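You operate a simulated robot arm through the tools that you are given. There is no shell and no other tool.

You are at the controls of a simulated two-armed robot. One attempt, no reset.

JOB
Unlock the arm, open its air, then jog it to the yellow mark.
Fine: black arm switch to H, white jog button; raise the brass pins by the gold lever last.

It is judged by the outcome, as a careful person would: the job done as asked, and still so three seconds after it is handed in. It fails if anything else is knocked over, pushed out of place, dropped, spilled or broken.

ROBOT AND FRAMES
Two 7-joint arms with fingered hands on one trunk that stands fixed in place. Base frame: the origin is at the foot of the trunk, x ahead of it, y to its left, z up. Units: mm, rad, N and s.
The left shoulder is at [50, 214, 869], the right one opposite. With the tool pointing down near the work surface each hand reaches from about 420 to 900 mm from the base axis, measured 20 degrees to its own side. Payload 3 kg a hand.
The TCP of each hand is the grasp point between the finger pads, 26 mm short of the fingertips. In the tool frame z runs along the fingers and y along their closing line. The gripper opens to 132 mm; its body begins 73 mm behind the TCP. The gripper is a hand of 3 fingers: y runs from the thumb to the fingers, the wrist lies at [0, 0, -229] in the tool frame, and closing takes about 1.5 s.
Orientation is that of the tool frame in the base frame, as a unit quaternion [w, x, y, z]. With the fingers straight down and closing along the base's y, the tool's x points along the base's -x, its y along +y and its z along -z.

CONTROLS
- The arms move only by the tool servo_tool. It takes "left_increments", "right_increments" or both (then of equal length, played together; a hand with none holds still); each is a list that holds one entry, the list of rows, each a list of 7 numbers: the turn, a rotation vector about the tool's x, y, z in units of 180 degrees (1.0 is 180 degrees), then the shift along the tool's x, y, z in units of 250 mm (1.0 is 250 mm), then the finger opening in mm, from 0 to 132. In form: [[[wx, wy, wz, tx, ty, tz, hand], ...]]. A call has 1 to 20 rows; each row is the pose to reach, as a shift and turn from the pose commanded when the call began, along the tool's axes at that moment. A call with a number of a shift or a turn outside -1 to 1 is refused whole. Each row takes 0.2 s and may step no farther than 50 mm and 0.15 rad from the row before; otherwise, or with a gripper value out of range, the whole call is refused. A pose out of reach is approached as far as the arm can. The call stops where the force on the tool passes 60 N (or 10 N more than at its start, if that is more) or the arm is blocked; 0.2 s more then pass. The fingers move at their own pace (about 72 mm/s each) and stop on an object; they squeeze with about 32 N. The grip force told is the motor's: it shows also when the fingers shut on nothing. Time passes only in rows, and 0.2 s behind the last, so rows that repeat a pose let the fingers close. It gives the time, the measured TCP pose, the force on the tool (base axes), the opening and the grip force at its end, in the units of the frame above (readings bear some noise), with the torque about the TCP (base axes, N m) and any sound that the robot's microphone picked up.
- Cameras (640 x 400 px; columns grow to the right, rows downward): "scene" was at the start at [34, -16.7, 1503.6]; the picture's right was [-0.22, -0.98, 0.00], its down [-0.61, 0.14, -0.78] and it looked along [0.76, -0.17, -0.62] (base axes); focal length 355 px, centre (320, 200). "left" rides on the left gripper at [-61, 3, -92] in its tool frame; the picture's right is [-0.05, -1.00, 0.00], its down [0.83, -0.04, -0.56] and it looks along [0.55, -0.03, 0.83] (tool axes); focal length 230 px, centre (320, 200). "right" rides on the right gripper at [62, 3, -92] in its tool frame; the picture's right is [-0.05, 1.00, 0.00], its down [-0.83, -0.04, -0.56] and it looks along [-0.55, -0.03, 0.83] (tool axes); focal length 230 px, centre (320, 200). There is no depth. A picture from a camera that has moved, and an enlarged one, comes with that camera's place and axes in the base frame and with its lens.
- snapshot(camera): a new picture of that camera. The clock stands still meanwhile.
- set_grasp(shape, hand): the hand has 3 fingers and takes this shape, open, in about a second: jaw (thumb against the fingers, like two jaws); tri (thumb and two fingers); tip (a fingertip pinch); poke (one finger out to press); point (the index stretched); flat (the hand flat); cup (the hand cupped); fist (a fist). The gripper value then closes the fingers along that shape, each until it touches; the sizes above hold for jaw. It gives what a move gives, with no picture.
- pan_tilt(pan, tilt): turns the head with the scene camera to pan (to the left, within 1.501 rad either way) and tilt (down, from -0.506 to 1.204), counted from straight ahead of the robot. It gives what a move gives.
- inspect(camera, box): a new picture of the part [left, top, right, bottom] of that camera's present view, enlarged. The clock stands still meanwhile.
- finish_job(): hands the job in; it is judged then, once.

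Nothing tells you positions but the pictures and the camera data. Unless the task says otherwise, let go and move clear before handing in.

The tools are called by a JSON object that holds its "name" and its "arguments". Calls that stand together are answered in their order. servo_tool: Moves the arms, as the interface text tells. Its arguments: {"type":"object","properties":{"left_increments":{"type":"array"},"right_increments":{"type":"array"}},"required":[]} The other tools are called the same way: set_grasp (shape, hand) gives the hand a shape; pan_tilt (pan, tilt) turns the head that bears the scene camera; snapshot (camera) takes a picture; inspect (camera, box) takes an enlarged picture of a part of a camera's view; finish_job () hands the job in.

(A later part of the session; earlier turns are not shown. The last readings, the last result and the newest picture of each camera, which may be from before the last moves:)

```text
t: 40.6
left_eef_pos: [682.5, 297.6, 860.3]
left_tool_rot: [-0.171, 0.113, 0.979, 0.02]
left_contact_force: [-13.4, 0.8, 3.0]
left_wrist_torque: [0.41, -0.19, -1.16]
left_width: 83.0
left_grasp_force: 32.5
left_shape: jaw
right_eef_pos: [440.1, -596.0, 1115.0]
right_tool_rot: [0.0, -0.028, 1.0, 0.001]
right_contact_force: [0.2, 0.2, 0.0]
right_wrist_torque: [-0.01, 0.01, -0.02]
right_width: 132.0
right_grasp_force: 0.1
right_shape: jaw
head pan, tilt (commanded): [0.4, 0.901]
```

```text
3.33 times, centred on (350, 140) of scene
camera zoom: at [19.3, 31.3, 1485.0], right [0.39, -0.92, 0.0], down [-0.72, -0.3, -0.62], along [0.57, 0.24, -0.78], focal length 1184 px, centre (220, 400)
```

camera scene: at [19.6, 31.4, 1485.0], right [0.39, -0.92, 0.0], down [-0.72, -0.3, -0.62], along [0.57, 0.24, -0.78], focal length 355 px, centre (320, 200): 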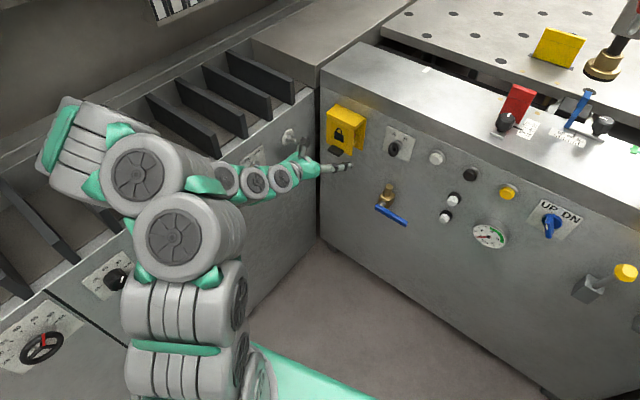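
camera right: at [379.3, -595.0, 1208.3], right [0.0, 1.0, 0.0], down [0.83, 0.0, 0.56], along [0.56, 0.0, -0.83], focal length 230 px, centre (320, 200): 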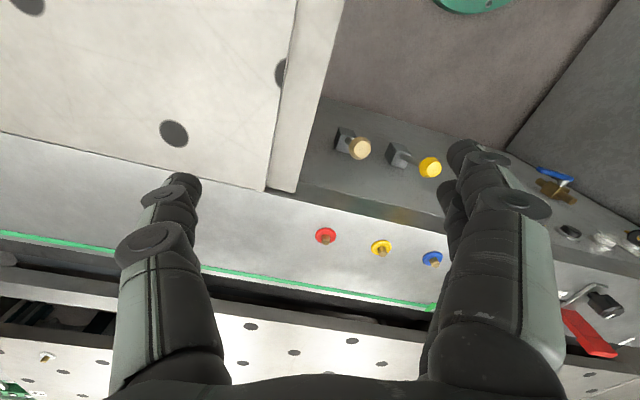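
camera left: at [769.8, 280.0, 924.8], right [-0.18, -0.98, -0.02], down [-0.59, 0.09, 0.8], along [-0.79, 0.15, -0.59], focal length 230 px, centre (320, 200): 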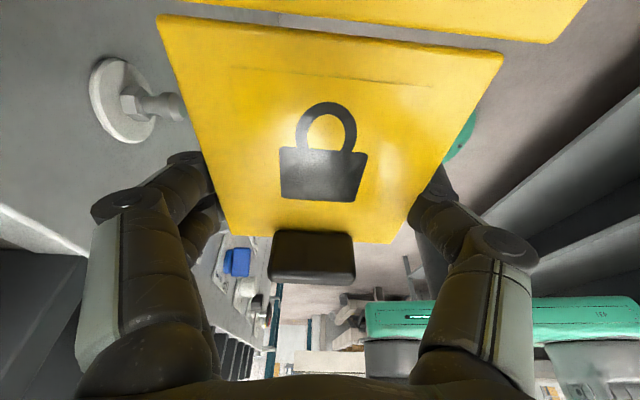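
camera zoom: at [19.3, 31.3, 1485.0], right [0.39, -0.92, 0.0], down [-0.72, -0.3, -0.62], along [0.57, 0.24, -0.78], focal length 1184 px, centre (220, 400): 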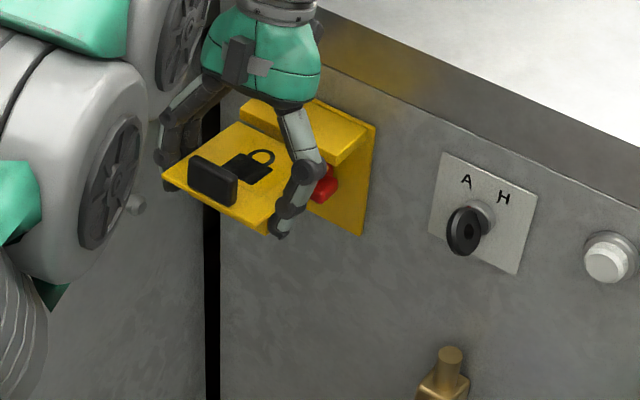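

The flap is now horizontal, and I can see a red knob beneath the roof. I'll push the flap a further 15° up, watching the force for its end stop.

{"name": "servo_tool", "arguments": {"left_increments": [[[0, 0.02778, 0, 0.0085, 0, -0.0233, 60], [0, 0.05556, 0, 0.0122, 0, -0.0475, 60], [0, 0.08333, 0, 0.0126, 0, -0.072, 60]]]}}

{"name": "inspect", "arguments": {"camera": "scene", "box": [270, 80, 430, 200]}}

{"name": "snapshot", "arguments": {"camera": "scene"}}

```text
t: 41.1
left_eef_pos: [680.6, 296.6, 870.0]
left_tool_rot: [-0.233, 0.111, 0.966, 0.026]
left_contact_force: [-26.0, 0.3, 13.6]
left_wrist_torque: [-0.43, -4.89, -1.11]
left_width: 83.1
left_grasp_force: 32.2
left_shape: jaw
left hand out of reach, approached as far as the arm can: row 2
right_eef_pos: [440.4, -594.6, 1116.3]
right_tool_rot: [0.0, -0.029, 1.0, 0.0]
right_contact_force: [0.3, -0.1, -0.3]
right_wrist_torque: [0.0, 0.02, 0.0]
right_width: 131.9
right_grasp_force: 0.1
right_shape: jaw
head pan, tilt (commanded): [0.4, 0.901]
stopped in row 2 (left hand): the force on the tool passed its limit at 72 N (the readings are from after the stop); the commanded pose is now the measured one
```

```text
3.33 times, centred on (350, 140) of scene
camera zoom: at [18.9, 31.3, 1485.0], right [0.39, -0.92, 0.0], down [-0.72, -0.31, -0.62], along [0.57, 0.24, -0.78], focal length 1184 px, centre (220, 400)
```

zoom: 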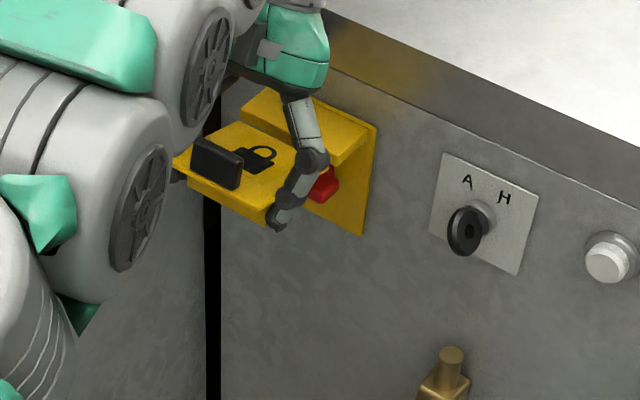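

```text
taken
camera scene: at [18.9, 31.3, 1485.0], right [0.39, -0.92, 0.0], down [-0.72, -0.31, -0.62], along [0.57, 0.24, -0.78], focal length 355 px, centre (320, 200)
```

scene: 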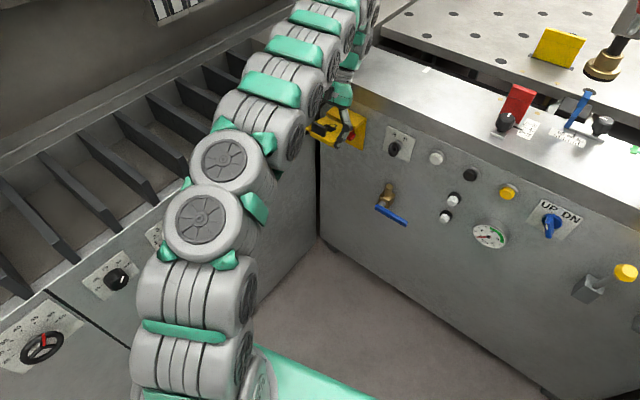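

The flap met its stop at roughly 97°. I'll open the fingers to see whether it stays up on its own.

{"name": "servo_tool", "arguments": {"left_increments": [[[0, 0, 0, 0, 0, 0, 90], [0, 0, 0, 0, 0, 0, 100], [0, 0, 0, 0, 0, 0, 115], [0, 0, 0, 0, 0, 0, 115]]]}}

{"name": "inspect", "arguments": {"camera": "scene", "box": [270, 80, 430, 200]}}

{"name": "snapshot", "arguments": {"camera": "left"}}

```text
t: 42.1
left_eef_pos: [681.2, 298.7, 869.2]
left_tool_rot: [-0.234, 0.11, 0.966, 0.026]
left_contact_force: [-29.6, 6.5, -0.7]
left_wrist_torque: [-0.37, -1.76, 0.02]
left_width: 114.6
left_grasp_force: 0.1
left_shape: jaw
right_eef_pos: [440.7, -595.3, 1115.5]
right_tool_rot: [0.0, -0.027, 1.0, 0.0]
right_contact_force: [0.8, -0.4, -0.4]
right_wrist_torque: [0.01, 0.04, -0.03]
right_width: 131.8
right_grasp_force: 0.2
right_shape: jaw
head pan, tilt (commanded): [0.4, 0.901]
```

```text
3.33 times, centred on (350, 140) of scene
camera zoom: at [19.1, 31.5, 1485.0], right [0.39, -0.92, 0.0], down [-0.72, -0.31, -0.62], along [0.57, 0.24, -0.78], focal length 1184 px, centre (220, 400)
```

zoom: 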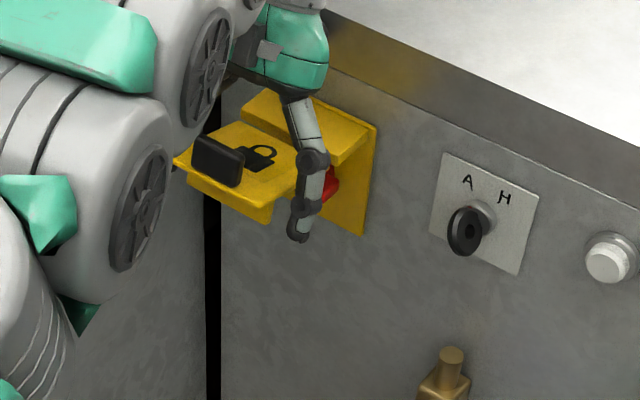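

```text
taken
camera left: at [775.1, 279.4, 921.4], right [-0.18, -0.98, -0.02], down [-0.48, 0.07, 0.87], along [-0.86, 0.17, -0.49], focal length 230 px, centre (320, 200)
```

left: 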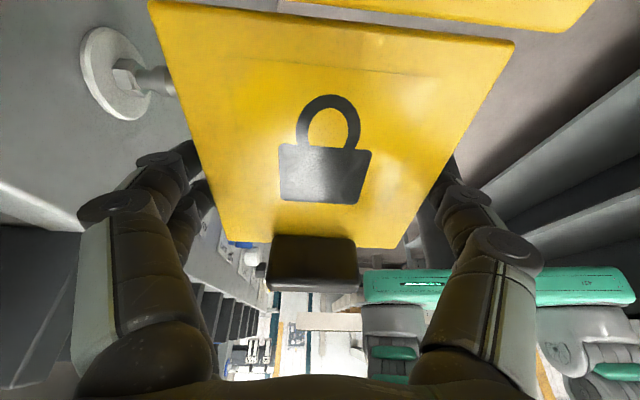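

The flap seems to stay up; the residual push is likely my hand's back against the box roof or console edge. I'll ease outward, then lift the hand clear.

{"name": "servo_tool", "arguments": {"left_increments": [[[0, 0, 0, 0.0214, 0, 0.0109, 125], [0, 0, 0, 0.05, 0, -0.02, 132], [0, 0, 0, 0.072, 0, -0.053, 132], [0, 0, 0, 0.126, 0, -0.16, 132], [0, -0.04, 0, 0.19, 0, -0.285, 132], [0, -0.08, 0, 0.254, 0, -0.41, 132]]]}}

{"name": "inspect", "arguments": {"camera": "scene", "box": [270, 80, 430, 200]}}

{"name": "snapshot", "arguments": {"camera": "left"}}

```text
t: 43.5
left_eef_pos: [671.0, 302.5, 989.0]
left_tool_rot: [-0.11, 0.113, 0.987, 0.012]
left_contact_force: [0.5, -0.1, 0.2]
left_wrist_torque: [0.01, -0.04, 0.0]
left_width: 131.8
left_grasp_force: 0.1
left_shape: jaw
left hand out of reach, approached as far as the arm can: row 4
right_eef_pos: [440.4, -595.7, 1114.7]
right_tool_rot: [-0.001, -0.028, 1.0, 0.0]
right_contact_force: [-1.4, -0.3, 0.5]
right_wrist_torque: [-0.01, 0.01, -0.01]
right_width: 131.8
right_grasp_force: 0.2
right_shape: jaw
head pan, tilt (commanded): [0.4, 0.901]
```

```text
3.33 times, centred on (350, 140) of scene
camera zoom: at [19.4, 31.4, 1485.0], right [0.39, -0.92, 0.0], down [-0.72, -0.3, -0.62], along [0.57, 0.24, -0.78], focal length 1184 px, centre (220, 400)
```

zoom: 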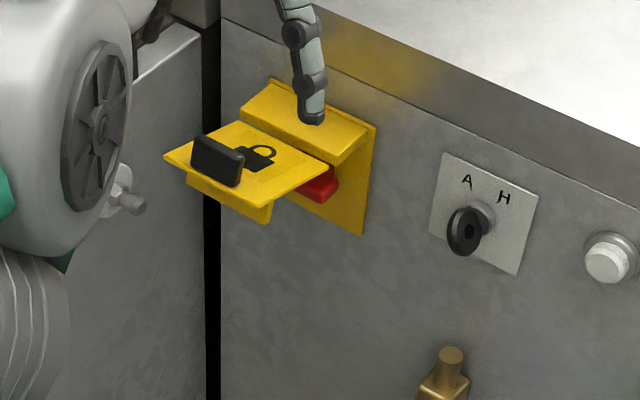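

```text
taken
camera left: at [749.9, 286.4, 1064.2], right [-0.18, -0.98, -0.01], down [-0.68, 0.12, 0.72], along [-0.71, 0.14, -0.69], focal length 230 px, centre (320, 200)
```

left: 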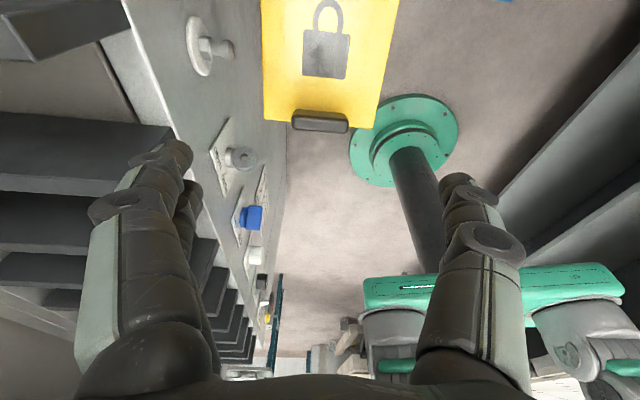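

The flap stays open by itself, showing a red part under the roof. I'll zoom in on it.

{"name": "inspect", "arguments": {"camera": "scene", "box": [310, 95, 374, 150]}}

{"name": "snapshot", "arguments": {"camera": "right"}}

```text
7.27 times, centred on (342, 122) of scene
camera zoom: at [19.4, 31.4, 1485.0], right [0.39, -0.92, 0.0], down [-0.72, -0.3, -0.62], along [0.57, 0.24, -0.78], focal length 2583 px, centre (160, 764)
```

zoom: 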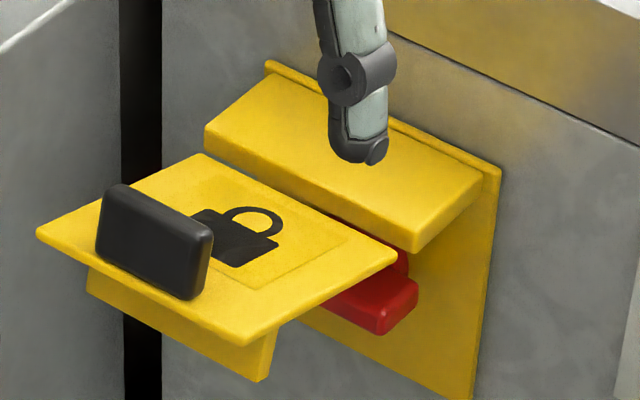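

```text
taken
camera right: at [379.0, -595.3, 1208.4], right [0.0, 1.0, 0.0], down [0.83, 0.0, 0.56], along [0.56, 0.0, -0.83], focal length 230 px, centre (320, 200)
```

right: 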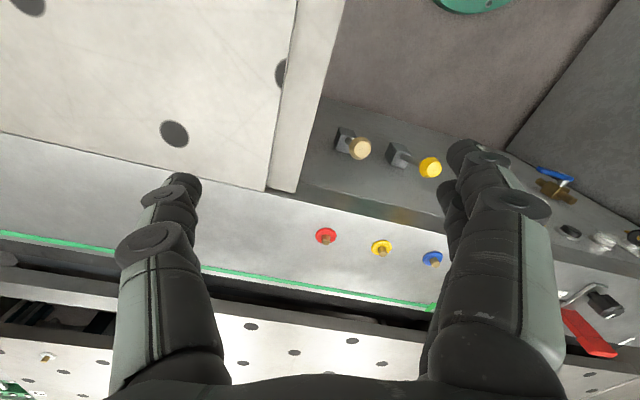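

The red part looks like a bar with a grip under the roof; I need a frontal view. I'll bring the right hand across at height, so its camera can look level at the open box.

{"name": "servo_tool", "arguments": {"right_increments": [[[0, 0, 0, -0.075, 0.156, 0.04, 60], [0, 0, 0, -0.151, 0.312, 0.08, 60], [0, 0, 0, -0.226, 0.468, 0.12, 60], [0, 0, 0, -0.302, 0.624, 0.16, 60], [0, 0, 0, -0.377, 0.78, 0.2, 60], [0, 0, 0, -0.453, 0.936, 0.24, 60]]]}}

{"name": "servo_tool", "arguments": {"right_increments": [[[0, 0, 0, -0.049, 0.157, 0.067, 60], [0, 0, 0, -0.098, 0.315, 0.133, 60], [0, 0, 0, -0.147, 0.472, 0.2, 60], [0, 0, 0, -0.195, 0.629, 0.267, 60], [0, 0, 0, -0.244, 0.787, 0.333, 60], [0, 0, 0, -0.293, 0.944, 0.4, 60]]]}}

{"name": "snapshot", "arguments": {"camera": "scene"}}

```text
t: 44.9
left_eef_pos: [672.2, 301.9, 989.3]
left_tool_rot: [-0.11, 0.113, 0.987, 0.012]
left_contact_force: [0.1, -0.5, 0.6]
left_wrist_torque: [0.03, 0.01, 0.0]
left_width: 131.8
left_grasp_force: 0.0
left_shape: jaw
right_eef_pos: [541.9, -353.4, 1056.1]
right_tool_rot: [0.0, -0.027, 1.0, -0.001]
right_contact_force: [0.8, 0.6, -0.6]
right_wrist_torque: [-0.05, -0.02, 0.01]
right_width: 60.8
right_grasp_force: 0.0
right_shape: jaw
head pan, tilt (commanded): [0.4, 0.901]
```

```text
t: 46.3
left_eef_pos: [672.5, 300.2, 987.9]
left_tool_rot: [-0.11, 0.113, 0.987, 0.011]
left_contact_force: [-0.8, 0.0, 0.7]
left_wrist_torque: [0.0, 0.01, 0.02]
left_width: 132.0
left_grasp_force: 0.0
left_shape: jaw
right_eef_pos: [601.3, -115.6, 955.3]
right_tool_rot: [-0.001, -0.027, 1.0, -0.001]
right_contact_force: [0.0, -0.4, -0.2]
right_wrist_torque: [-0.01, 0.02, 0.03]
right_width: 60.6
right_grasp_force: 0.1
right_shape: jaw
head pan, tilt (commanded): [0.4, 0.901]
```

```text
taken
camera scene: at [19.6, 31.4, 1485.0], right [0.39, -0.92, 0.0], down [-0.72, -0.3, -0.62], along [0.57, 0.24, -0.78], focal length 355 px, centre (320, 200)
```

scene: 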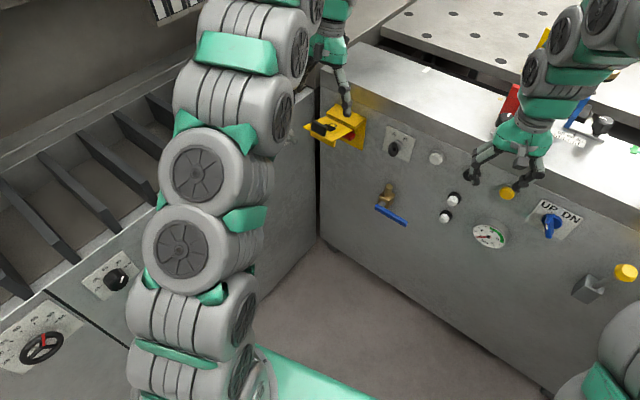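

The right hand is over the middle of the console front. Now I'll swing it left while pitching it forward, ending at a viewing position well short of the face.

{"name": "servo_tool", "arguments": {"right_increments": [[[-0.0066, -0.0341, -0.0124, -0.005, 0.109, 0.069, 60], [-0.0132, -0.0683, -0.0249, -0.011, 0.218, 0.138, 60], [-0.0198, -0.1024, -0.0373, -0.016, 0.327, 0.207, 60], [-0.0264, -0.1365, -0.0497, -0.021, 0.436, 0.276, 60], [-0.0331, -0.1707, -0.0622, -0.027, 0.545, 0.344, 60], [-0.0397, -0.2048, -0.0746, -0.032, 0.654, 0.413, 60], [-0.0463, -0.2389, -0.087, -0.037, 0.763, 0.482, 60], [-0.0529, -0.2731, -0.0995, -0.043, 0.872, 0.551, 60], [-0.0595, -0.3072, -0.1119, -0.048, 0.981, 0.62, 60]]]}}

{"name": "snapshot", "arguments": {"camera": "right"}}

{"name": "snapshot", "arguments": {"camera": "scene"}}

```text
t: 48.3
left_eef_pos: [670.3, 301.1, 987.7]
left_tool_rot: [-0.11, 0.113, 0.987, 0.012]
left_contact_force: [0.8, -1.2, 0.7]
left_wrist_torque: [-0.01, 0.01, -0.01]
left_width: 131.7
left_grasp_force: 0.1
left_shape: jaw
right_eef_pos: [599.5, 130.5, 801.9]
right_tool_rot: [0.458, -0.192, 0.862, 0.102]
right_contact_force: [-1.0, 0.4, 0.8]
right_wrist_torque: [0.01, 0.0, 0.01]
right_width: 60.3
right_grasp_force: 0.0
right_shape: jaw
head pan, tilt (commanded): [0.4, 0.901]
```

```text
taken
camera right: at [497.5, 86.4, 803.4], right [-0.4, 0.92, 0.04], down [0.02, -0.04, 1.0], along [0.92, 0.4, 0.0], focal length 230 px, centre (320, 200)
```

right: 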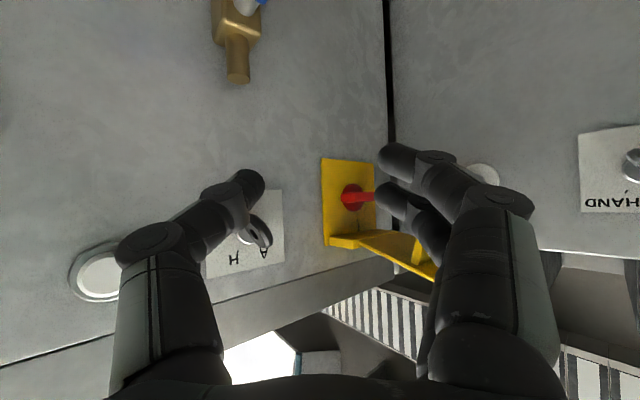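

```text
taken
camera scene: at [19.5, 31.4, 1485.0], right [0.39, -0.92, 0.0], down [-0.72, -0.3, -0.62], along [0.57, 0.24, -0.78], focal length 355 px, centre (320, 200)
```

scene: 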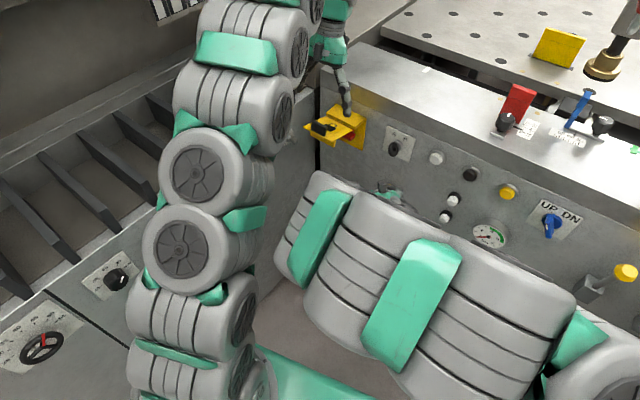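

I can see a red rotary handle in the open box (picture is upside down). I'll zoom on it.

{"name": "inspect", "arguments": {"camera": "right", "box": [290, 140, 450, 290]}}

{"name": "inspect", "arguments": {"camera": "right", "box": [315, 150, 395, 225]}}

```text
2.67 times, centred on (370, 215) of right
camera zoom: at [497.5, 86.4, 803.4], right [-0.4, 0.92, 0.04], down [0.02, -0.04, 1.0], along [0.92, 0.4, 0.0], focal length 614 px, centre (187, 160)
```

zoom: 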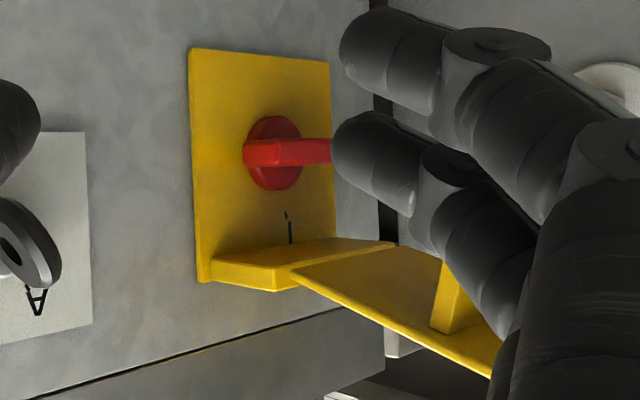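

```text
5.33 times, centred on (355, 188) of right
camera zoom: at [497.5, 86.4, 803.4], right [-0.4, 0.92, 0.04], down [0.02, -0.04, 1.0], along [0.92, 0.4, 0.0], focal length 1227 px, centre (133, 267)
```

zoom: 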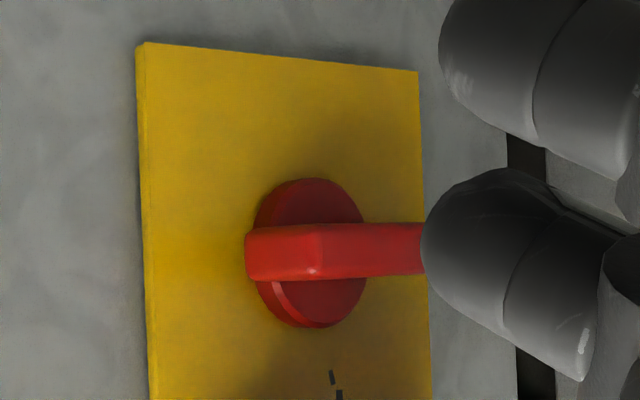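

The red part is a rotary isolator handle, with its bar now pointing to the left. I'll yaw the right hand a bit more to see the whole switch and its markings unobstructed.

{"name": "servo_tool", "arguments": {"right_increments": [[[-0.0345, 0, -0.0233, 0, 0, 0, 60], [-0.0691, 0, -0.0466, 0, 0, 0, 60]]]}}

{"name": "snapshot", "arguments": {"camera": "right"}}

{"name": "inspect", "arguments": {"camera": "right", "box": [230, 130, 390, 280]}}

```text
t: 48.9
left_eef_pos: [671.3, 302.1, 988.9]
left_tool_rot: [-0.11, 0.114, 0.987, 0.012]
left_contact_force: [0.0, 0.8, 0.1]
left_wrist_torque: [0.0, 0.07, 0.01]
left_width: 132.1
left_grasp_force: 0.1
left_shape: jaw
right_eef_pos: [599.7, 129.6, 800.5]
right_tool_rot: [0.44, -0.304, 0.829, 0.161]
right_contact_force: [0.1, 1.3, 0.3]
right_wrist_torque: [0.03, -0.01, 0.03]
right_width: 60.3
right_grasp_force: 0.2
right_shape: jaw
head pan, tilt (commanded): [0.4, 0.901]
```

```text
taken
camera right: at [512.0, 61.1, 802.3], right [-0.62, 0.78, 0.04], down [0.03, -0.03, 1.0], along [0.78, 0.62, -0.01], focal length 230 px, centre (320, 200)
```

right: 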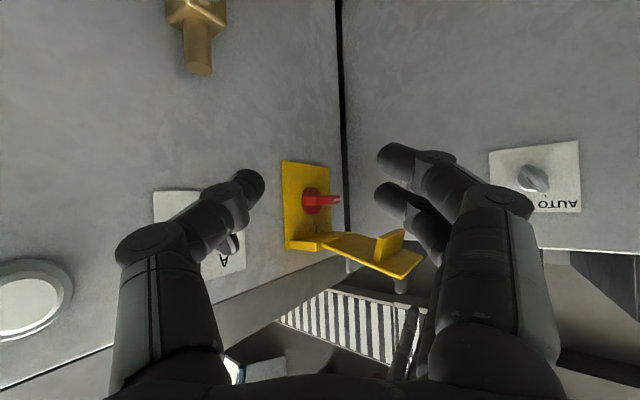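

```text
2.67 times, centred on (310, 205) of right
camera zoom: at [512.0, 61.1, 802.3], right [-0.62, 0.78, 0.04], down [0.03, -0.03, 1.0], along [0.78, 0.62, -0.01], focal length 614 px, centre (347, 187)
```

zoom: 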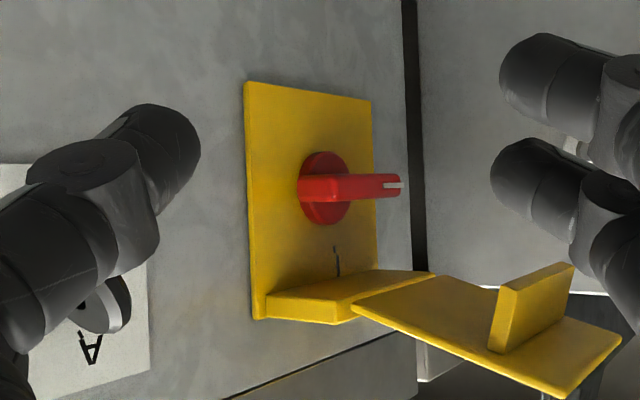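

The isolator bar points left with an "I" mark above it, so it must turn a quarter turn clockwise to point up; the open flap crowds that space. I'll try to push the flap further up by its tab, coming from the robot side with the left fingers closed.

{"name": "servo_tool", "arguments": {"left_increments": [[[0, -0.014, 0, 0.0878, 0, 0.02, 60], [0, -0.028, 0, 0.1756, 0, 0.0396, 30], [0, -0.042, 0, 0.149, 0, 0.157, 0], [0, -0.056, 0, 0.123, 0, 0.274, 0], [0, -0.07, 0, 0.097, 0, 0.387, 0]]]}}

{"name": "inspect", "arguments": {"camera": "scene", "box": [270, 60, 430, 180]}}

{"name": "snapshot", "arguments": {"camera": "right"}}

{"name": "snapshot", "arguments": {"camera": "left"}}

```text
t: 50.1
left_eef_pos: [627.8, 307.4, 898.3]
left_tool_rot: [-0.001, 0.114, 0.993, -0.001]
left_contact_force: [0.6, -0.2, -0.1]
left_wrist_torque: [0.01, 0.03, 0.01]
left_width: 0.0
left_grasp_force: 14.3
left_shape: jaw
right_eef_pos: [599.8, 129.9, 801.1]
right_tool_rot: [0.441, -0.303, 0.829, 0.161]
right_contact_force: [-0.2, 0.1, 0.1]
right_wrist_torque: [-0.01, 0.05, 0.0]
right_width: 60.2
right_grasp_force: 0.1
right_shape: jaw
head pan, tilt (commanded): [0.4, 0.901]
```

```text
3.33 times, centred on (350, 120) of scene
camera zoom: at [19.6, 31.4, 1485.0], right [0.39, -0.92, 0.0], down [-0.72, -0.3, -0.62], along [0.57, 0.24, -0.78], focal length 1184 px, centre (220, 467)
```

zoom: 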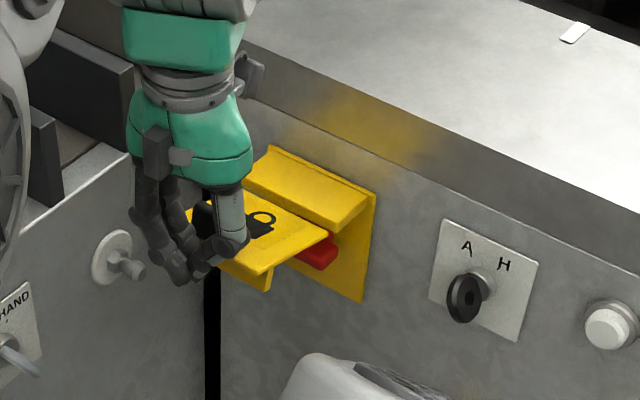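

```text
taken
camera right: at [512.1, 61.3, 802.5], right [-0.62, 0.78, 0.04], down [0.03, -0.03, 1.0], along [0.78, 0.62, -0.01], focal length 230 px, centre (320, 200)
```

right: 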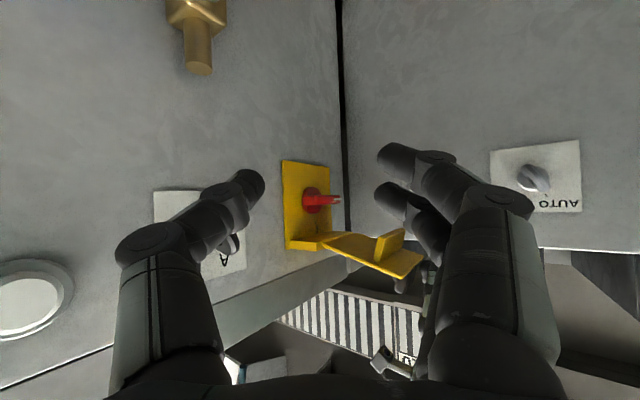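

```text
taken
camera left: at [689.1, 298.2, 990.5], right [-0.18, -0.98, 0.0], down [-0.82, 0.15, 0.56], along [-0.55, 0.1, -0.83], focal length 230 px, centre (320, 200)
```

left: 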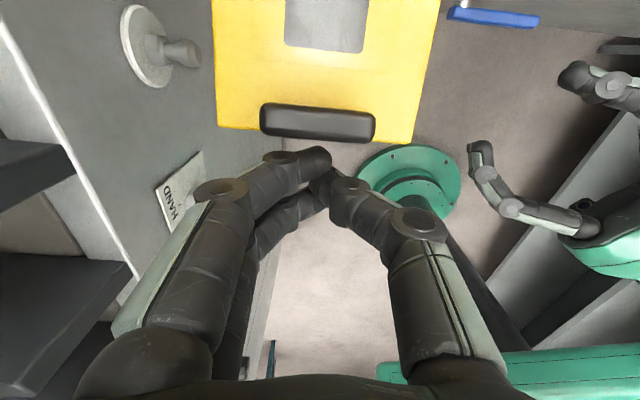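

The closed left fingertips sit just outside the tab at its height. I'll push inward and upward gently in small steps.

{"name": "servo_tool", "arguments": {"left_increments": [[[0, 0, 0, -0.024, 0, 0, 0], [0, 0, 0, -0.048, 0, 0, 0], [0, 0, 0, -0.064, 0, -0.024, 0], [0, 0, 0, -0.084, 0, -0.06, 0], [0, 0, 0, -0.108, 0, -0.1, 0]]]}}

{"name": "inspect", "arguments": {"camera": "scene", "box": [270, 60, 430, 180]}}

{"name": "snapshot", "arguments": {"camera": "right"}}

```text
t: 51.0
left_eef_pos: [636.6, 307.4, 901.8]
left_tool_rot: [-0.012, 0.113, 0.993, -0.002]
left_contact_force: [-18.2, 10.0, 5.3]
left_wrist_torque: [0.12, 0.34, -0.12]
left_width: 0.2
left_grasp_force: 31.5
left_shape: jaw
right_eef_pos: [599.9, 129.3, 802.3]
right_tool_rot: [0.441, -0.304, 0.829, 0.162]
right_contact_force: [0.1, 0.2, 0.5]
right_wrist_torque: [-0.02, 0.0, 0.0]
right_width: 60.3
right_grasp_force: 0.1
right_shape: jaw
head pan, tilt (commanded): [0.4, 0.901]
stopped in row 4 (left hand): the force on the tool passed its limit at 68 N (the readings are from after the stop); the commanded pose is now the measured one
```

```text
3.33 times, centred on (350, 120) of scene
camera zoom: at [19.3, 31.5, 1485.0], right [0.39, -0.92, 0.0], down [-0.72, -0.31, -0.62], along [0.57, 0.24, -0.78], focal length 1184 px, centre (220, 467)
```

zoom: 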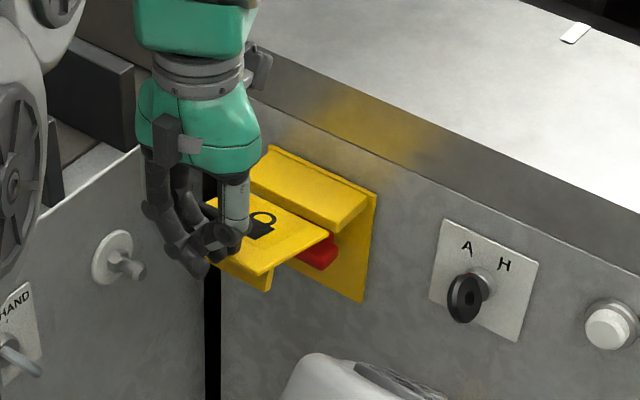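

```text
taken
camera right: at [512.1, 61.3, 802.7], right [-0.62, 0.78, 0.04], down [0.03, -0.03, 1.0], along [0.78, 0.62, -0.01], focal length 230 px, centre (320, 200)
```

right: 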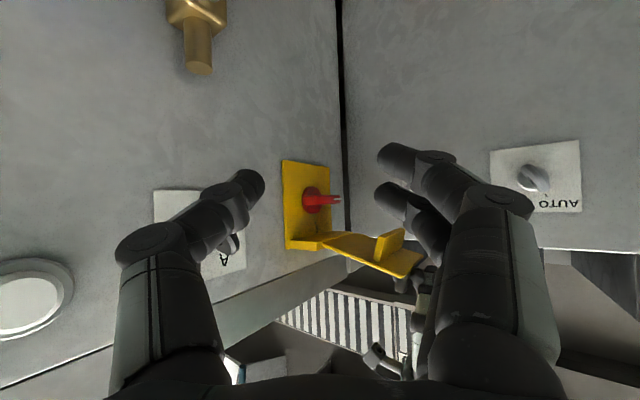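

The flap is at its end stop, so I'll leave it there and back the left hand off upward. Then I'll shift the right hand for a closer, more frontal look at the isolator.

{"name": "servo_tool", "arguments": {"left_increments": [[[0, 0, 0, 0.06, 0, 0, 0], [0, 0, 0, 0.12, 0, -0.08, 0], [0, 0, 0, 0.12, 0, -0.2, 0], [0, 0, 0, 0.12, 0, -0.32, 0], [0, 0, 0, 0.12, 0, -0.32, 0]]], "right_increments": [[[0.0276, 0, 0.0186, -0.011, 0.042, 0.06, 60], [0.0553, 0, 0.0373, -0.023, 0.084, 0.12, 60], [0.0829, 0, 0.0559, -0.034, 0.125, 0.179, 60], [0.1106, 0, 0.0746, -0.046, 0.167, 0.239, 60], [0.1382, 0, 0.0932, -0.057, 0.209, 0.299, 60]]]}}

{"name": "snapshot", "arguments": {"camera": "right"}}

{"name": "inspect", "arguments": {"camera": "right", "box": [240, 100, 440, 260]}}

```text
t: 52.2
left_eef_pos: [611.2, 312.5, 981.0]
left_tool_rot: [-0.011, 0.114, 0.993, -0.002]
left_contact_force: [-0.1, -1.1, 0.3]
left_wrist_torque: [0.0, 0.02, -0.01]
left_width: 0.2
left_grasp_force: 31.9
left_shape: jaw
right_eef_pos: [619.4, 216.4, 769.3]
right_tool_rot: [0.467, -0.081, 0.879, 0.044]
right_contact_force: [1.0, -0.9, -0.5]
right_wrist_torque: [0.01, 0.01, 0.03]
right_width: 60.4
right_grasp_force: 0.1
right_shape: jaw
head pan, tilt (commanded): [0.4, 0.901]
```

```text
taken
camera right: at [508.9, 200.0, 771.0], right [-0.15, 0.99, 0.04], down [0.01, -0.04, 1.0], along [0.99, 0.15, -0.01], focal length 230 px, centre (320, 200)
```

right: 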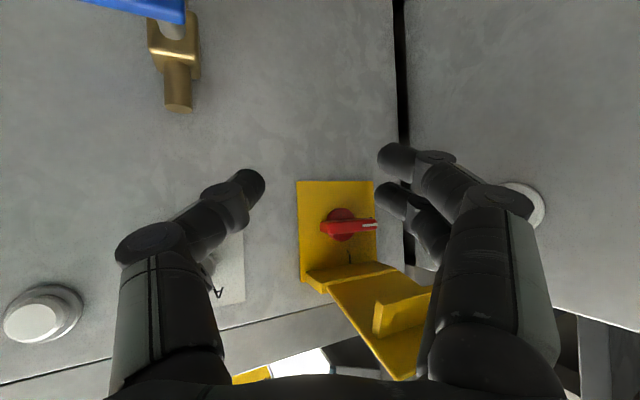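

```text
2.50 times, centred on (340, 180) of right
camera zoom: at [508.9, 200.0, 771.0], right [-0.15, 0.99, 0.04], down [0.01, -0.04, 1.0], along [0.99, 0.15, -0.01], focal length 575 px, centre (270, 250)
```

zoom: 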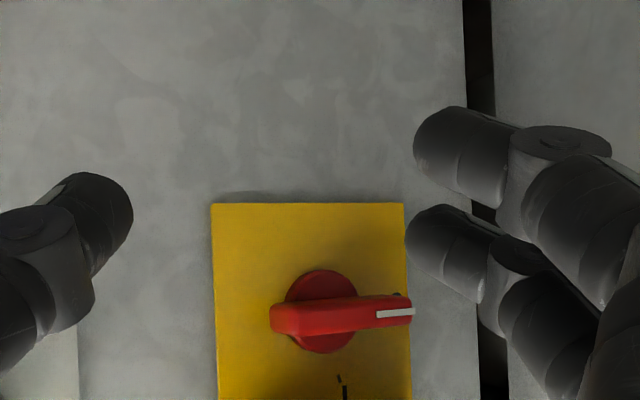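

The handle is a symmetric red bar (about 66 mm long, centred near (793, 268, 800)) with a white pointer stripe on its left end and an "I" mark above. Plan: push its right end down with the left thumb from the front. First I'll clear the right hand to a watching position and pitch the left hand ready for descent.

{"name": "servo_tool", "arguments": {"left_increments": [[[0, -0.037, 0, 0, 0, 0, 0], [0, -0.074, 0, 0, 0, 0, 0], [0, -0.111, 0, 0, 0, 0, 0], [0, -0.148, 0, 0, 0, 0, 0], [0, -0.185, 0, 0, 0, 0, 0], [0, -0.222, 0, 0, 0, 0, 0]]], "right_increments": [[[-0.0215, 0, -0.0145, 0.014, -0.0885, -0.058, 60], [-0.0429, 0, -0.0289, 0.029, -0.177, -0.117, 60], [-0.0644, 0, -0.0434, 0.043, -0.2655, -0.175, 60], [-0.0859, 0, -0.0579, 0.057, -0.354, -0.233, 60], [-0.1073, 0, -0.0723, 0.072, -0.4425, -0.292, 60], [-0.1288, 0, -0.0868, 0.086, -0.531, -0.35, 60]]]}}

{"name": "snapshot", "arguments": {"camera": "right"}}

{"name": "snapshot", "arguments": {"camera": "scene"}}

```text
t: 53.6
left_eef_pos: [610.0, 314.0, 982.2]
left_tool_rot: [0.331, 0.107, 0.937, -0.041]
left_contact_force: [0.4, 0.6, -0.1]
left_wrist_torque: [-0.05, -0.03, -0.02]
left_width: 0.0
left_grasp_force: 32.5
left_shape: jaw
right_eef_pos: [582.1, 92.9, 809.5]
right_tool_rot: [0.447, -0.272, 0.84, 0.146]
right_contact_force: [0.5, 0.2, 0.3]
right_wrist_torque: [0.0, -0.05, -0.01]
right_width: 60.1
right_grasp_force: 0.1
right_shape: jaw
right hand out of reach, approached as far as the arm can: row 5, 6
head pan, tilt (commanded): [0.4, 0.901]
```

```text
taken
camera right: at [490.4, 30.9, 809.6], right [-0.56, 0.83, 0.04], down [0.03, -0.03, 1.0], along [0.83, 0.56, 0.0], focal length 230 px, centre (320, 200)
```

right: 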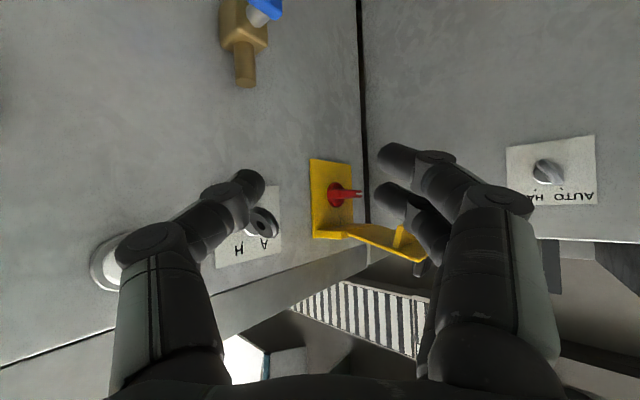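

```text
taken
camera scene: at [19.4, 31.5, 1485.0], right [0.39, -0.92, 0.0], down [-0.72, -0.3, -0.62], along [0.57, 0.24, -0.78], focal length 355 px, centre (320, 200)
```

scene: 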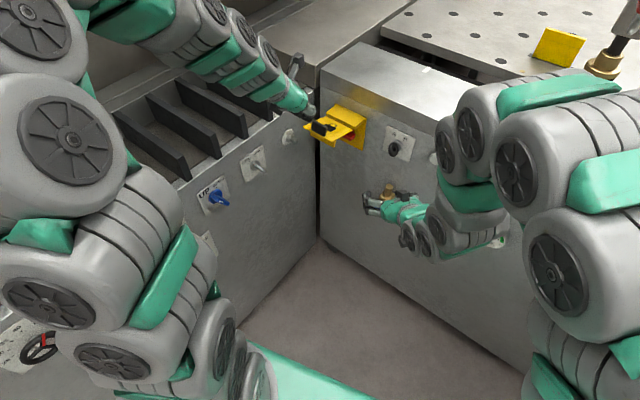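

Both hands are well placed, and the right camera keeps the box in view. I'll lower the left hand, still closed, down past the flap's outer edge with about 2 cm clearance.

{"name": "servo_tool", "arguments": {"left_increments": [[[0, 0, 0, 0.096, -0.012, 0.108, 0], [0, 0, 0, 0.191, -0.024, 0.222, 0], [0, 0, 0, 0.287, -0.036, 0.336, 0], [0, 0, 0, 0.383, -0.048, 0.45, 0], [0, 0, 0, 0.478, -0.06, 0.564, 0], [0, 0, 0, 0.574, -0.072, 0.678, 0]]]}}

{"name": "snapshot", "arguments": {"camera": "right"}}

{"name": "snapshot", "arguments": {"camera": "scene"}}

```text
t: 55.0
left_eef_pos: [600.3, 295.7, 757.2]
left_tool_rot: [0.329, 0.106, 0.938, -0.041]
left_contact_force: [0.6, 0.3, 0.3]
left_wrist_torque: [-0.02, 0.01, -0.02]
left_width: 0.0
left_grasp_force: 32.0
left_shape: jaw
right_eef_pos: [583.7, 91.1, 808.9]
right_tool_rot: [0.448, -0.27, 0.84, 0.144]
right_contact_force: [0.8, -1.3, 0.3]
right_wrist_torque: [-0.01, -0.03, -0.02]
right_width: 60.2
right_grasp_force: 0.0
right_shape: jaw
head pan, tilt (commanded): [0.4, 0.901]
```

```text
taken
camera right: at [490.6, 30.6, 809.4], right [-0.56, 0.83, 0.04], down [0.03, -0.03, 1.0], along [0.83, 0.56, -0.01], focal length 230 px, centre (320, 200)
```

right: 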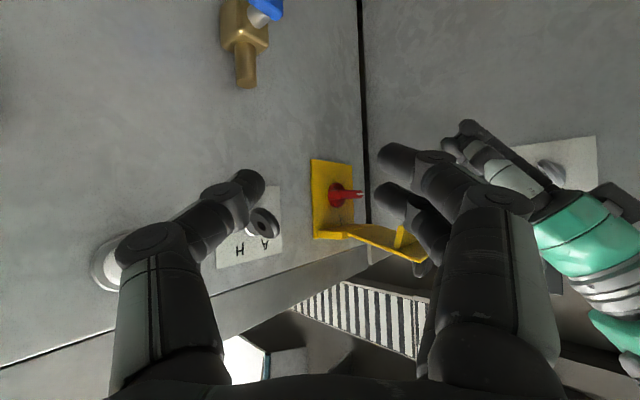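

```text
taken
camera scene: at [19.6, 31.4, 1485.0], right [0.39, -0.92, 0.0], down [-0.72, -0.3, -0.62], along [0.57, 0.24, -0.78], focal length 355 px, centre (320, 200)
```

scene: 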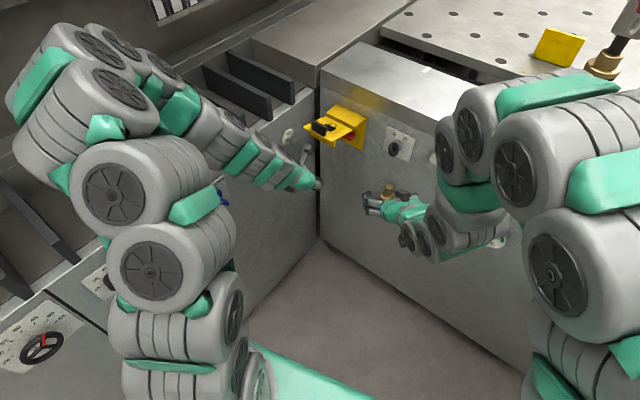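

Left hand is below flap level with nothing touched. Next I'll roll it 90° so the thumb is on top, keeping position.

{"name": "servo_tool", "arguments": {"left_increments": [[[0, 0, -0.0455, 0, 0, 0, 0], [0, 0, -0.0909, 0, 0, 0, 0], [0, 0, -0.1364, 0, 0, 0, 0], [0, 0, -0.1818, 0, 0, 0, 0], [0, 0, -0.2273, 0, 0, 0, 0], [0, 0, -0.2727, 0, 0, 0, 0], [0, 0, -0.3182, 0, 0, 0, 0], [0, 0, -0.3636, 0, 0, 0, 0], [0, 0, -0.4091, 0, 0, 0, 0], [0, 0, -0.4545, 0, 0, 0, 0], [0, 0, -0.5, 0, 0, 0, 0]]]}}

{"name": "snapshot", "arguments": {"camera": "scene"}}

{"name": "snapshot", "arguments": {"camera": "left"}}

```text
t: 57.4
left_eef_pos: [599.5, 294.6, 760.5]
left_tool_rot: [0.203, -0.588, 0.738, -0.262]
left_contact_force: [-0.1, -0.2, 0.5]
left_wrist_torque: [0.02, -0.01, 0.0]
left_width: 0.0
left_grasp_force: 31.3
left_shape: jaw
right_eef_pos: [582.6, 90.4, 807.8]
right_tool_rot: [0.447, -0.271, 0.841, 0.144]
right_contact_force: [0.0, -0.4, 0.1]
right_wrist_torque: [-0.03, 0.01, -0.02]
right_width: 60.3
right_grasp_force: 0.0
right_shape: jaw
head pan, tilt (commanded): [0.4, 0.901]
```

```text
taken
camera scene: at [19.5, 31.4, 1485.0], right [0.39, -0.92, 0.0], down [-0.72, -0.3, -0.62], along [0.57, 0.24, -0.78], focal length 355 px, centre (320, 200)
```

scene: 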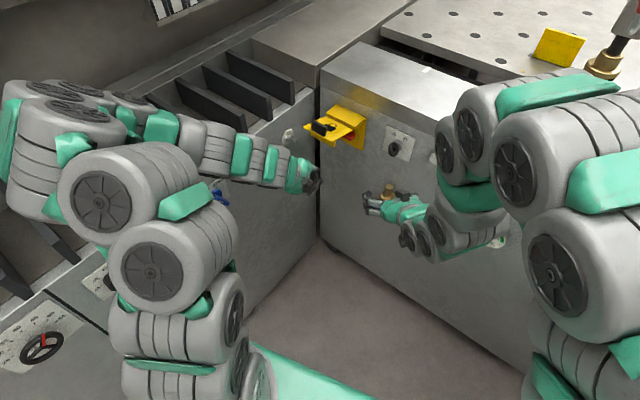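

```text
taken
camera left: at [555.4, 369.3, 828.5], right [0.77, -0.12, 0.63], down [-0.49, -0.73, 0.47], along [0.4, -0.67, -0.63], focal length 230 px, centre (320, 200)
```

left: 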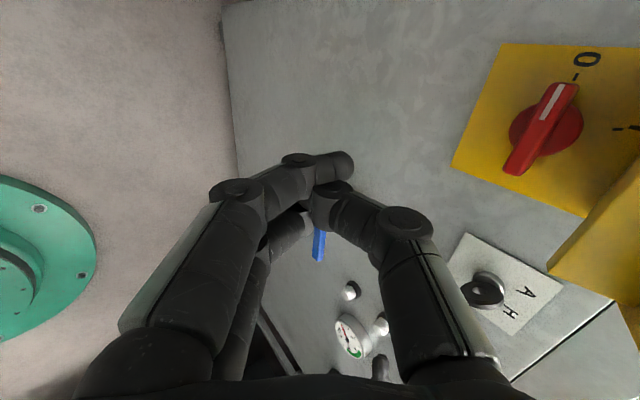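

The left camera now shows the isolator clearly: pointer at "O" on the left, "I" at the top, so I need a quarter turn clockwise. I'll level the hand, open it (thumb on top), and bring it under the flap, below the flap's lip.

{"name": "servo_tool", "arguments": {"left_increments": [[[0.0405, 0, 0, 0.003, -0.02, 0.05, 132], [0.0809, 0, 0, 0.005, -0.041, 0.1, 132], [0.1214, 0, 0, 0.008, -0.061, 0.15, 132], [0.1619, 0, 0, 0.011, -0.081, 0.2, 132], [0.2024, 0, 0, 0.014, -0.101, 0.249, 132], [0.2428, 0, 0, 0.016, -0.122, 0.299, 132], [0.2833, 0, 0, 0.019, -0.142, 0.349, 132]]]}}

{"name": "snapshot", "arguments": {"camera": "left"}}

{"name": "snapshot", "arguments": {"camera": "right"}}

{"name": "inspect", "arguments": {"camera": "scene", "box": [250, 80, 430, 220]}}

```text
t: 59.0
left_eef_pos: [678.9, 271.4, 714.4]
left_tool_rot: [-0.436, 0.442, -0.554, 0.555]
left_contact_force: [0.1, 0.3, 0.3]
left_wrist_torque: [-0.05, 0.03, 0.0]
left_width: 132.0
left_grasp_force: 0.1
left_shape: jaw
right_eef_pos: [581.9, 92.2, 807.8]
right_tool_rot: [0.447, -0.271, 0.84, 0.143]
right_contact_force: [-0.8, 0.5, 0.4]
right_wrist_torque: [-0.02, 0.03, 0.04]
right_width: 60.3
right_grasp_force: 0.0
right_shape: jaw
head pan, tilt (commanded): [0.4, 0.901]
```

```text
taken
camera left: at [602.6, 351.9, 710.0], right [0.02, 0.06, 1.0], down [-0.73, -0.68, 0.05], along [0.68, -0.73, 0.03], focal length 230 px, centre (320, 200)
```

left: 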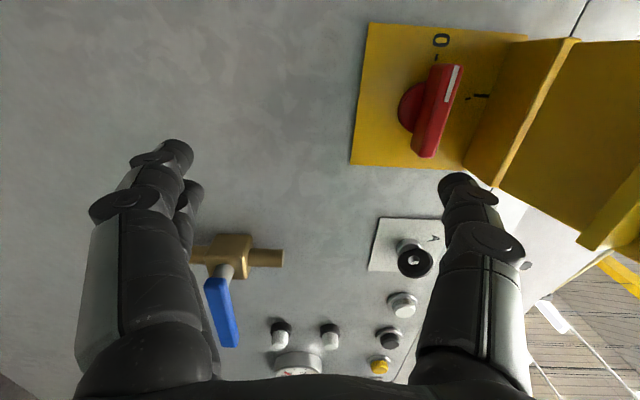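

```text
taken
camera right: at [490.6, 30.7, 809.4], right [-0.56, 0.83, 0.04], down [0.03, -0.03, 1.0], along [0.83, 0.56, -0.01], focal length 230 px, centre (320, 200)
```

right: 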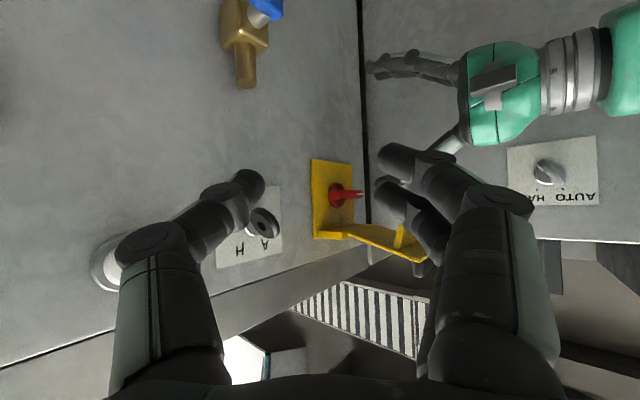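

```text
2.86 times, centred on (340, 150) of scene
camera zoom: at [19.6, 31.4, 1485.0], right [0.39, -0.92, 0.0], down [-0.72, -0.3, -0.62], along [0.57, 0.24, -0.78], focal length 1015 px, centre (263, 343)
```

zoom: 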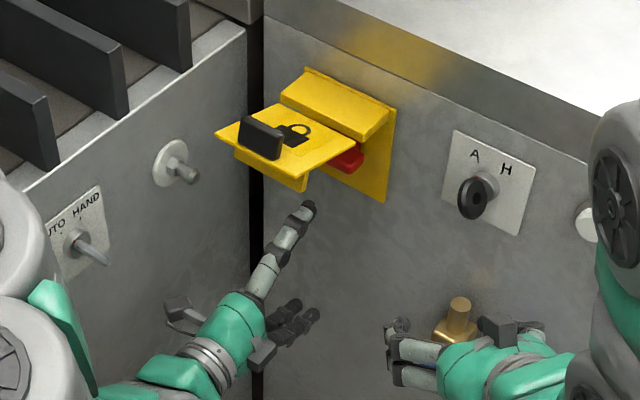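

The thumb is below the flap and in line with the bar's right half. I'll move it in until just short of the bar, then raise it to just above the bar's level.

{"name": "servo_tool", "arguments": {"left_increments": [[[0, 0, 0, 0, 0, 0.06, 132], [0, 0, 0, 0, 0, 0.12, 132], [0, 0, 0, 0, 0, 0.18, 132], [0, 0, 0, 0, -0.044, 0.18, 132], [0, 0, 0, 0, -0.088, 0.18, 132], [0, 0, 0, 0, -0.132, 0.18, 132]]]}}

{"name": "snapshot", "arguments": {"camera": "left"}}

{"name": "inspect", "arguments": {"camera": "right", "box": [280, 130, 440, 280]}}

{"name": "inspect", "arguments": {"camera": "scene", "box": [290, 90, 400, 180]}}

```text
t: 60.4
left_eef_pos: [724.2, 261.9, 747.5]
left_tool_rot: [-0.437, 0.442, -0.554, 0.555]
left_contact_force: [0.2, -0.2, 0.1]
left_wrist_torque: [0.04, 0.0, 0.0]
left_width: 132.0
left_grasp_force: 0.0
left_shape: jaw
right_eef_pos: [583.1, 92.5, 807.8]
right_tool_rot: [0.447, -0.271, 0.84, 0.144]
right_contact_force: [-0.3, -0.5, -0.3]
right_wrist_torque: [0.01, -0.02, 0.01]
right_width: 60.3
right_grasp_force: 0.1
right_shape: jaw
head pan, tilt (commanded): [0.4, 0.901]
```

```text
taken
camera left: at [647.9, 342.7, 744.7], right [0.02, 0.06, 1.0], down [-0.73, -0.68, 0.05], along [0.68, -0.73, 0.03], focal length 230 px, centre (320, 200)
```

left: 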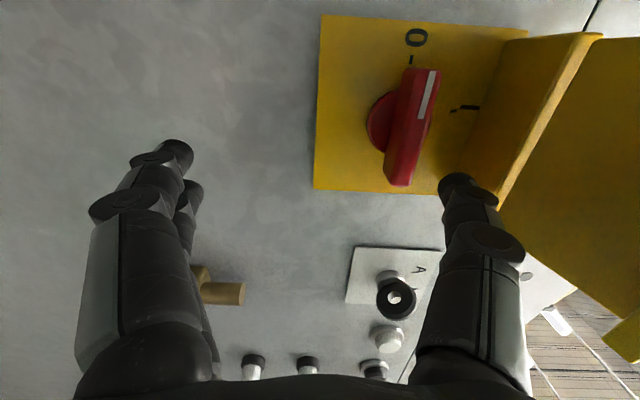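

```text
2.67 times, centred on (360, 205) of right
camera zoom: at [490.6, 30.5, 809.4], right [-0.56, 0.83, 0.04], down [0.03, -0.03, 1.0], along [0.83, 0.56, -0.01], focal length 614 px, centre (213, 187)
```

zoom: 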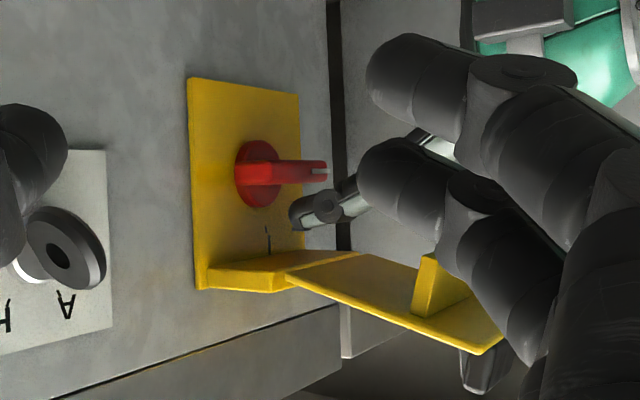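

```text
4.44 times, centred on (345, 135) of scene
camera zoom: at [19.5, 31.4, 1485.0], right [0.39, -0.92, 0.0], down [-0.72, -0.3, -0.62], along [0.57, 0.24, -0.78], focal length 1579 px, centre (209, 489)
```

zoom: 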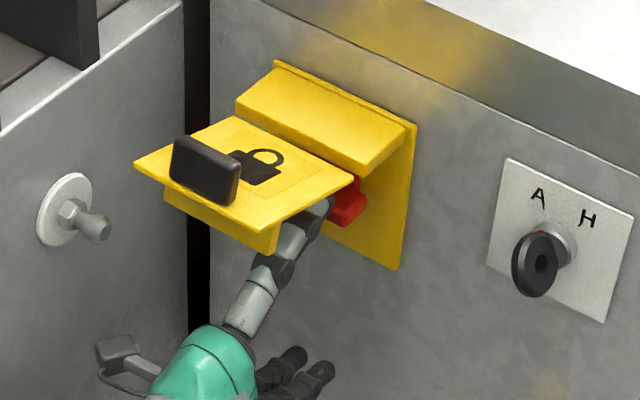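

The thumb is just above the bar's right half, about 15 mm clear. I'll slide it in over the bar.

{"name": "servo_tool", "arguments": {"left_increments": [[[0, 0, 0, 0, 0, 0.05, 132], [0, 0, 0, 0, 0, 0.1, 132], [0, 0, 0, 0, 0, 0.148, 132]]]}}

{"name": "snapshot", "arguments": {"camera": "left"}}

{"name": "inspect", "arguments": {"camera": "right", "box": [280, 130, 440, 280]}}

```text
t: 61.2
left_eef_pos: [759.6, 253.5, 748.5]
left_tool_rot: [-0.438, 0.442, -0.553, 0.553]
left_contact_force: [0.0, -0.1, -0.1]
left_wrist_torque: [0.0, 0.0, 0.0]
left_width: 132.1
left_grasp_force: 0.2
left_shape: jaw
right_eef_pos: [583.2, 91.7, 807.7]
right_tool_rot: [0.447, -0.27, 0.84, 0.143]
right_contact_force: [-0.1, 0.5, 0.1]
right_wrist_torque: [0.01, -0.03, 0.03]
right_width: 60.2
right_grasp_force: 0.2
right_shape: jaw
head pan, tilt (commanded): [0.4, 0.901]
```

```text
taken
camera left: at [683.4, 334.7, 743.9], right [0.02, 0.06, 1.0], down [-0.73, -0.68, 0.05], along [0.68, -0.73, 0.03], focal length 230 px, centre (320, 200)
```

left: 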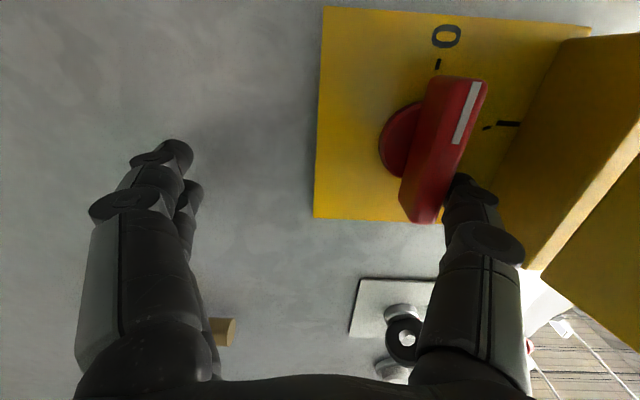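

```text
2.67 times, centred on (360, 205) of right
camera zoom: at [490.6, 30.6, 809.3], right [-0.56, 0.83, 0.04], down [0.03, -0.03, 1.0], along [0.83, 0.56, -0.01], focal length 614 px, centre (213, 187)
```

zoom: 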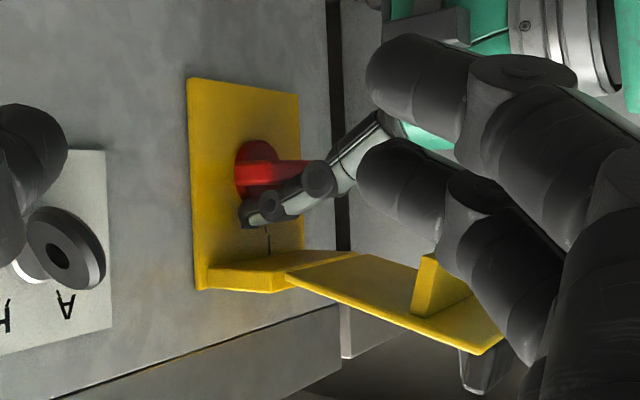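

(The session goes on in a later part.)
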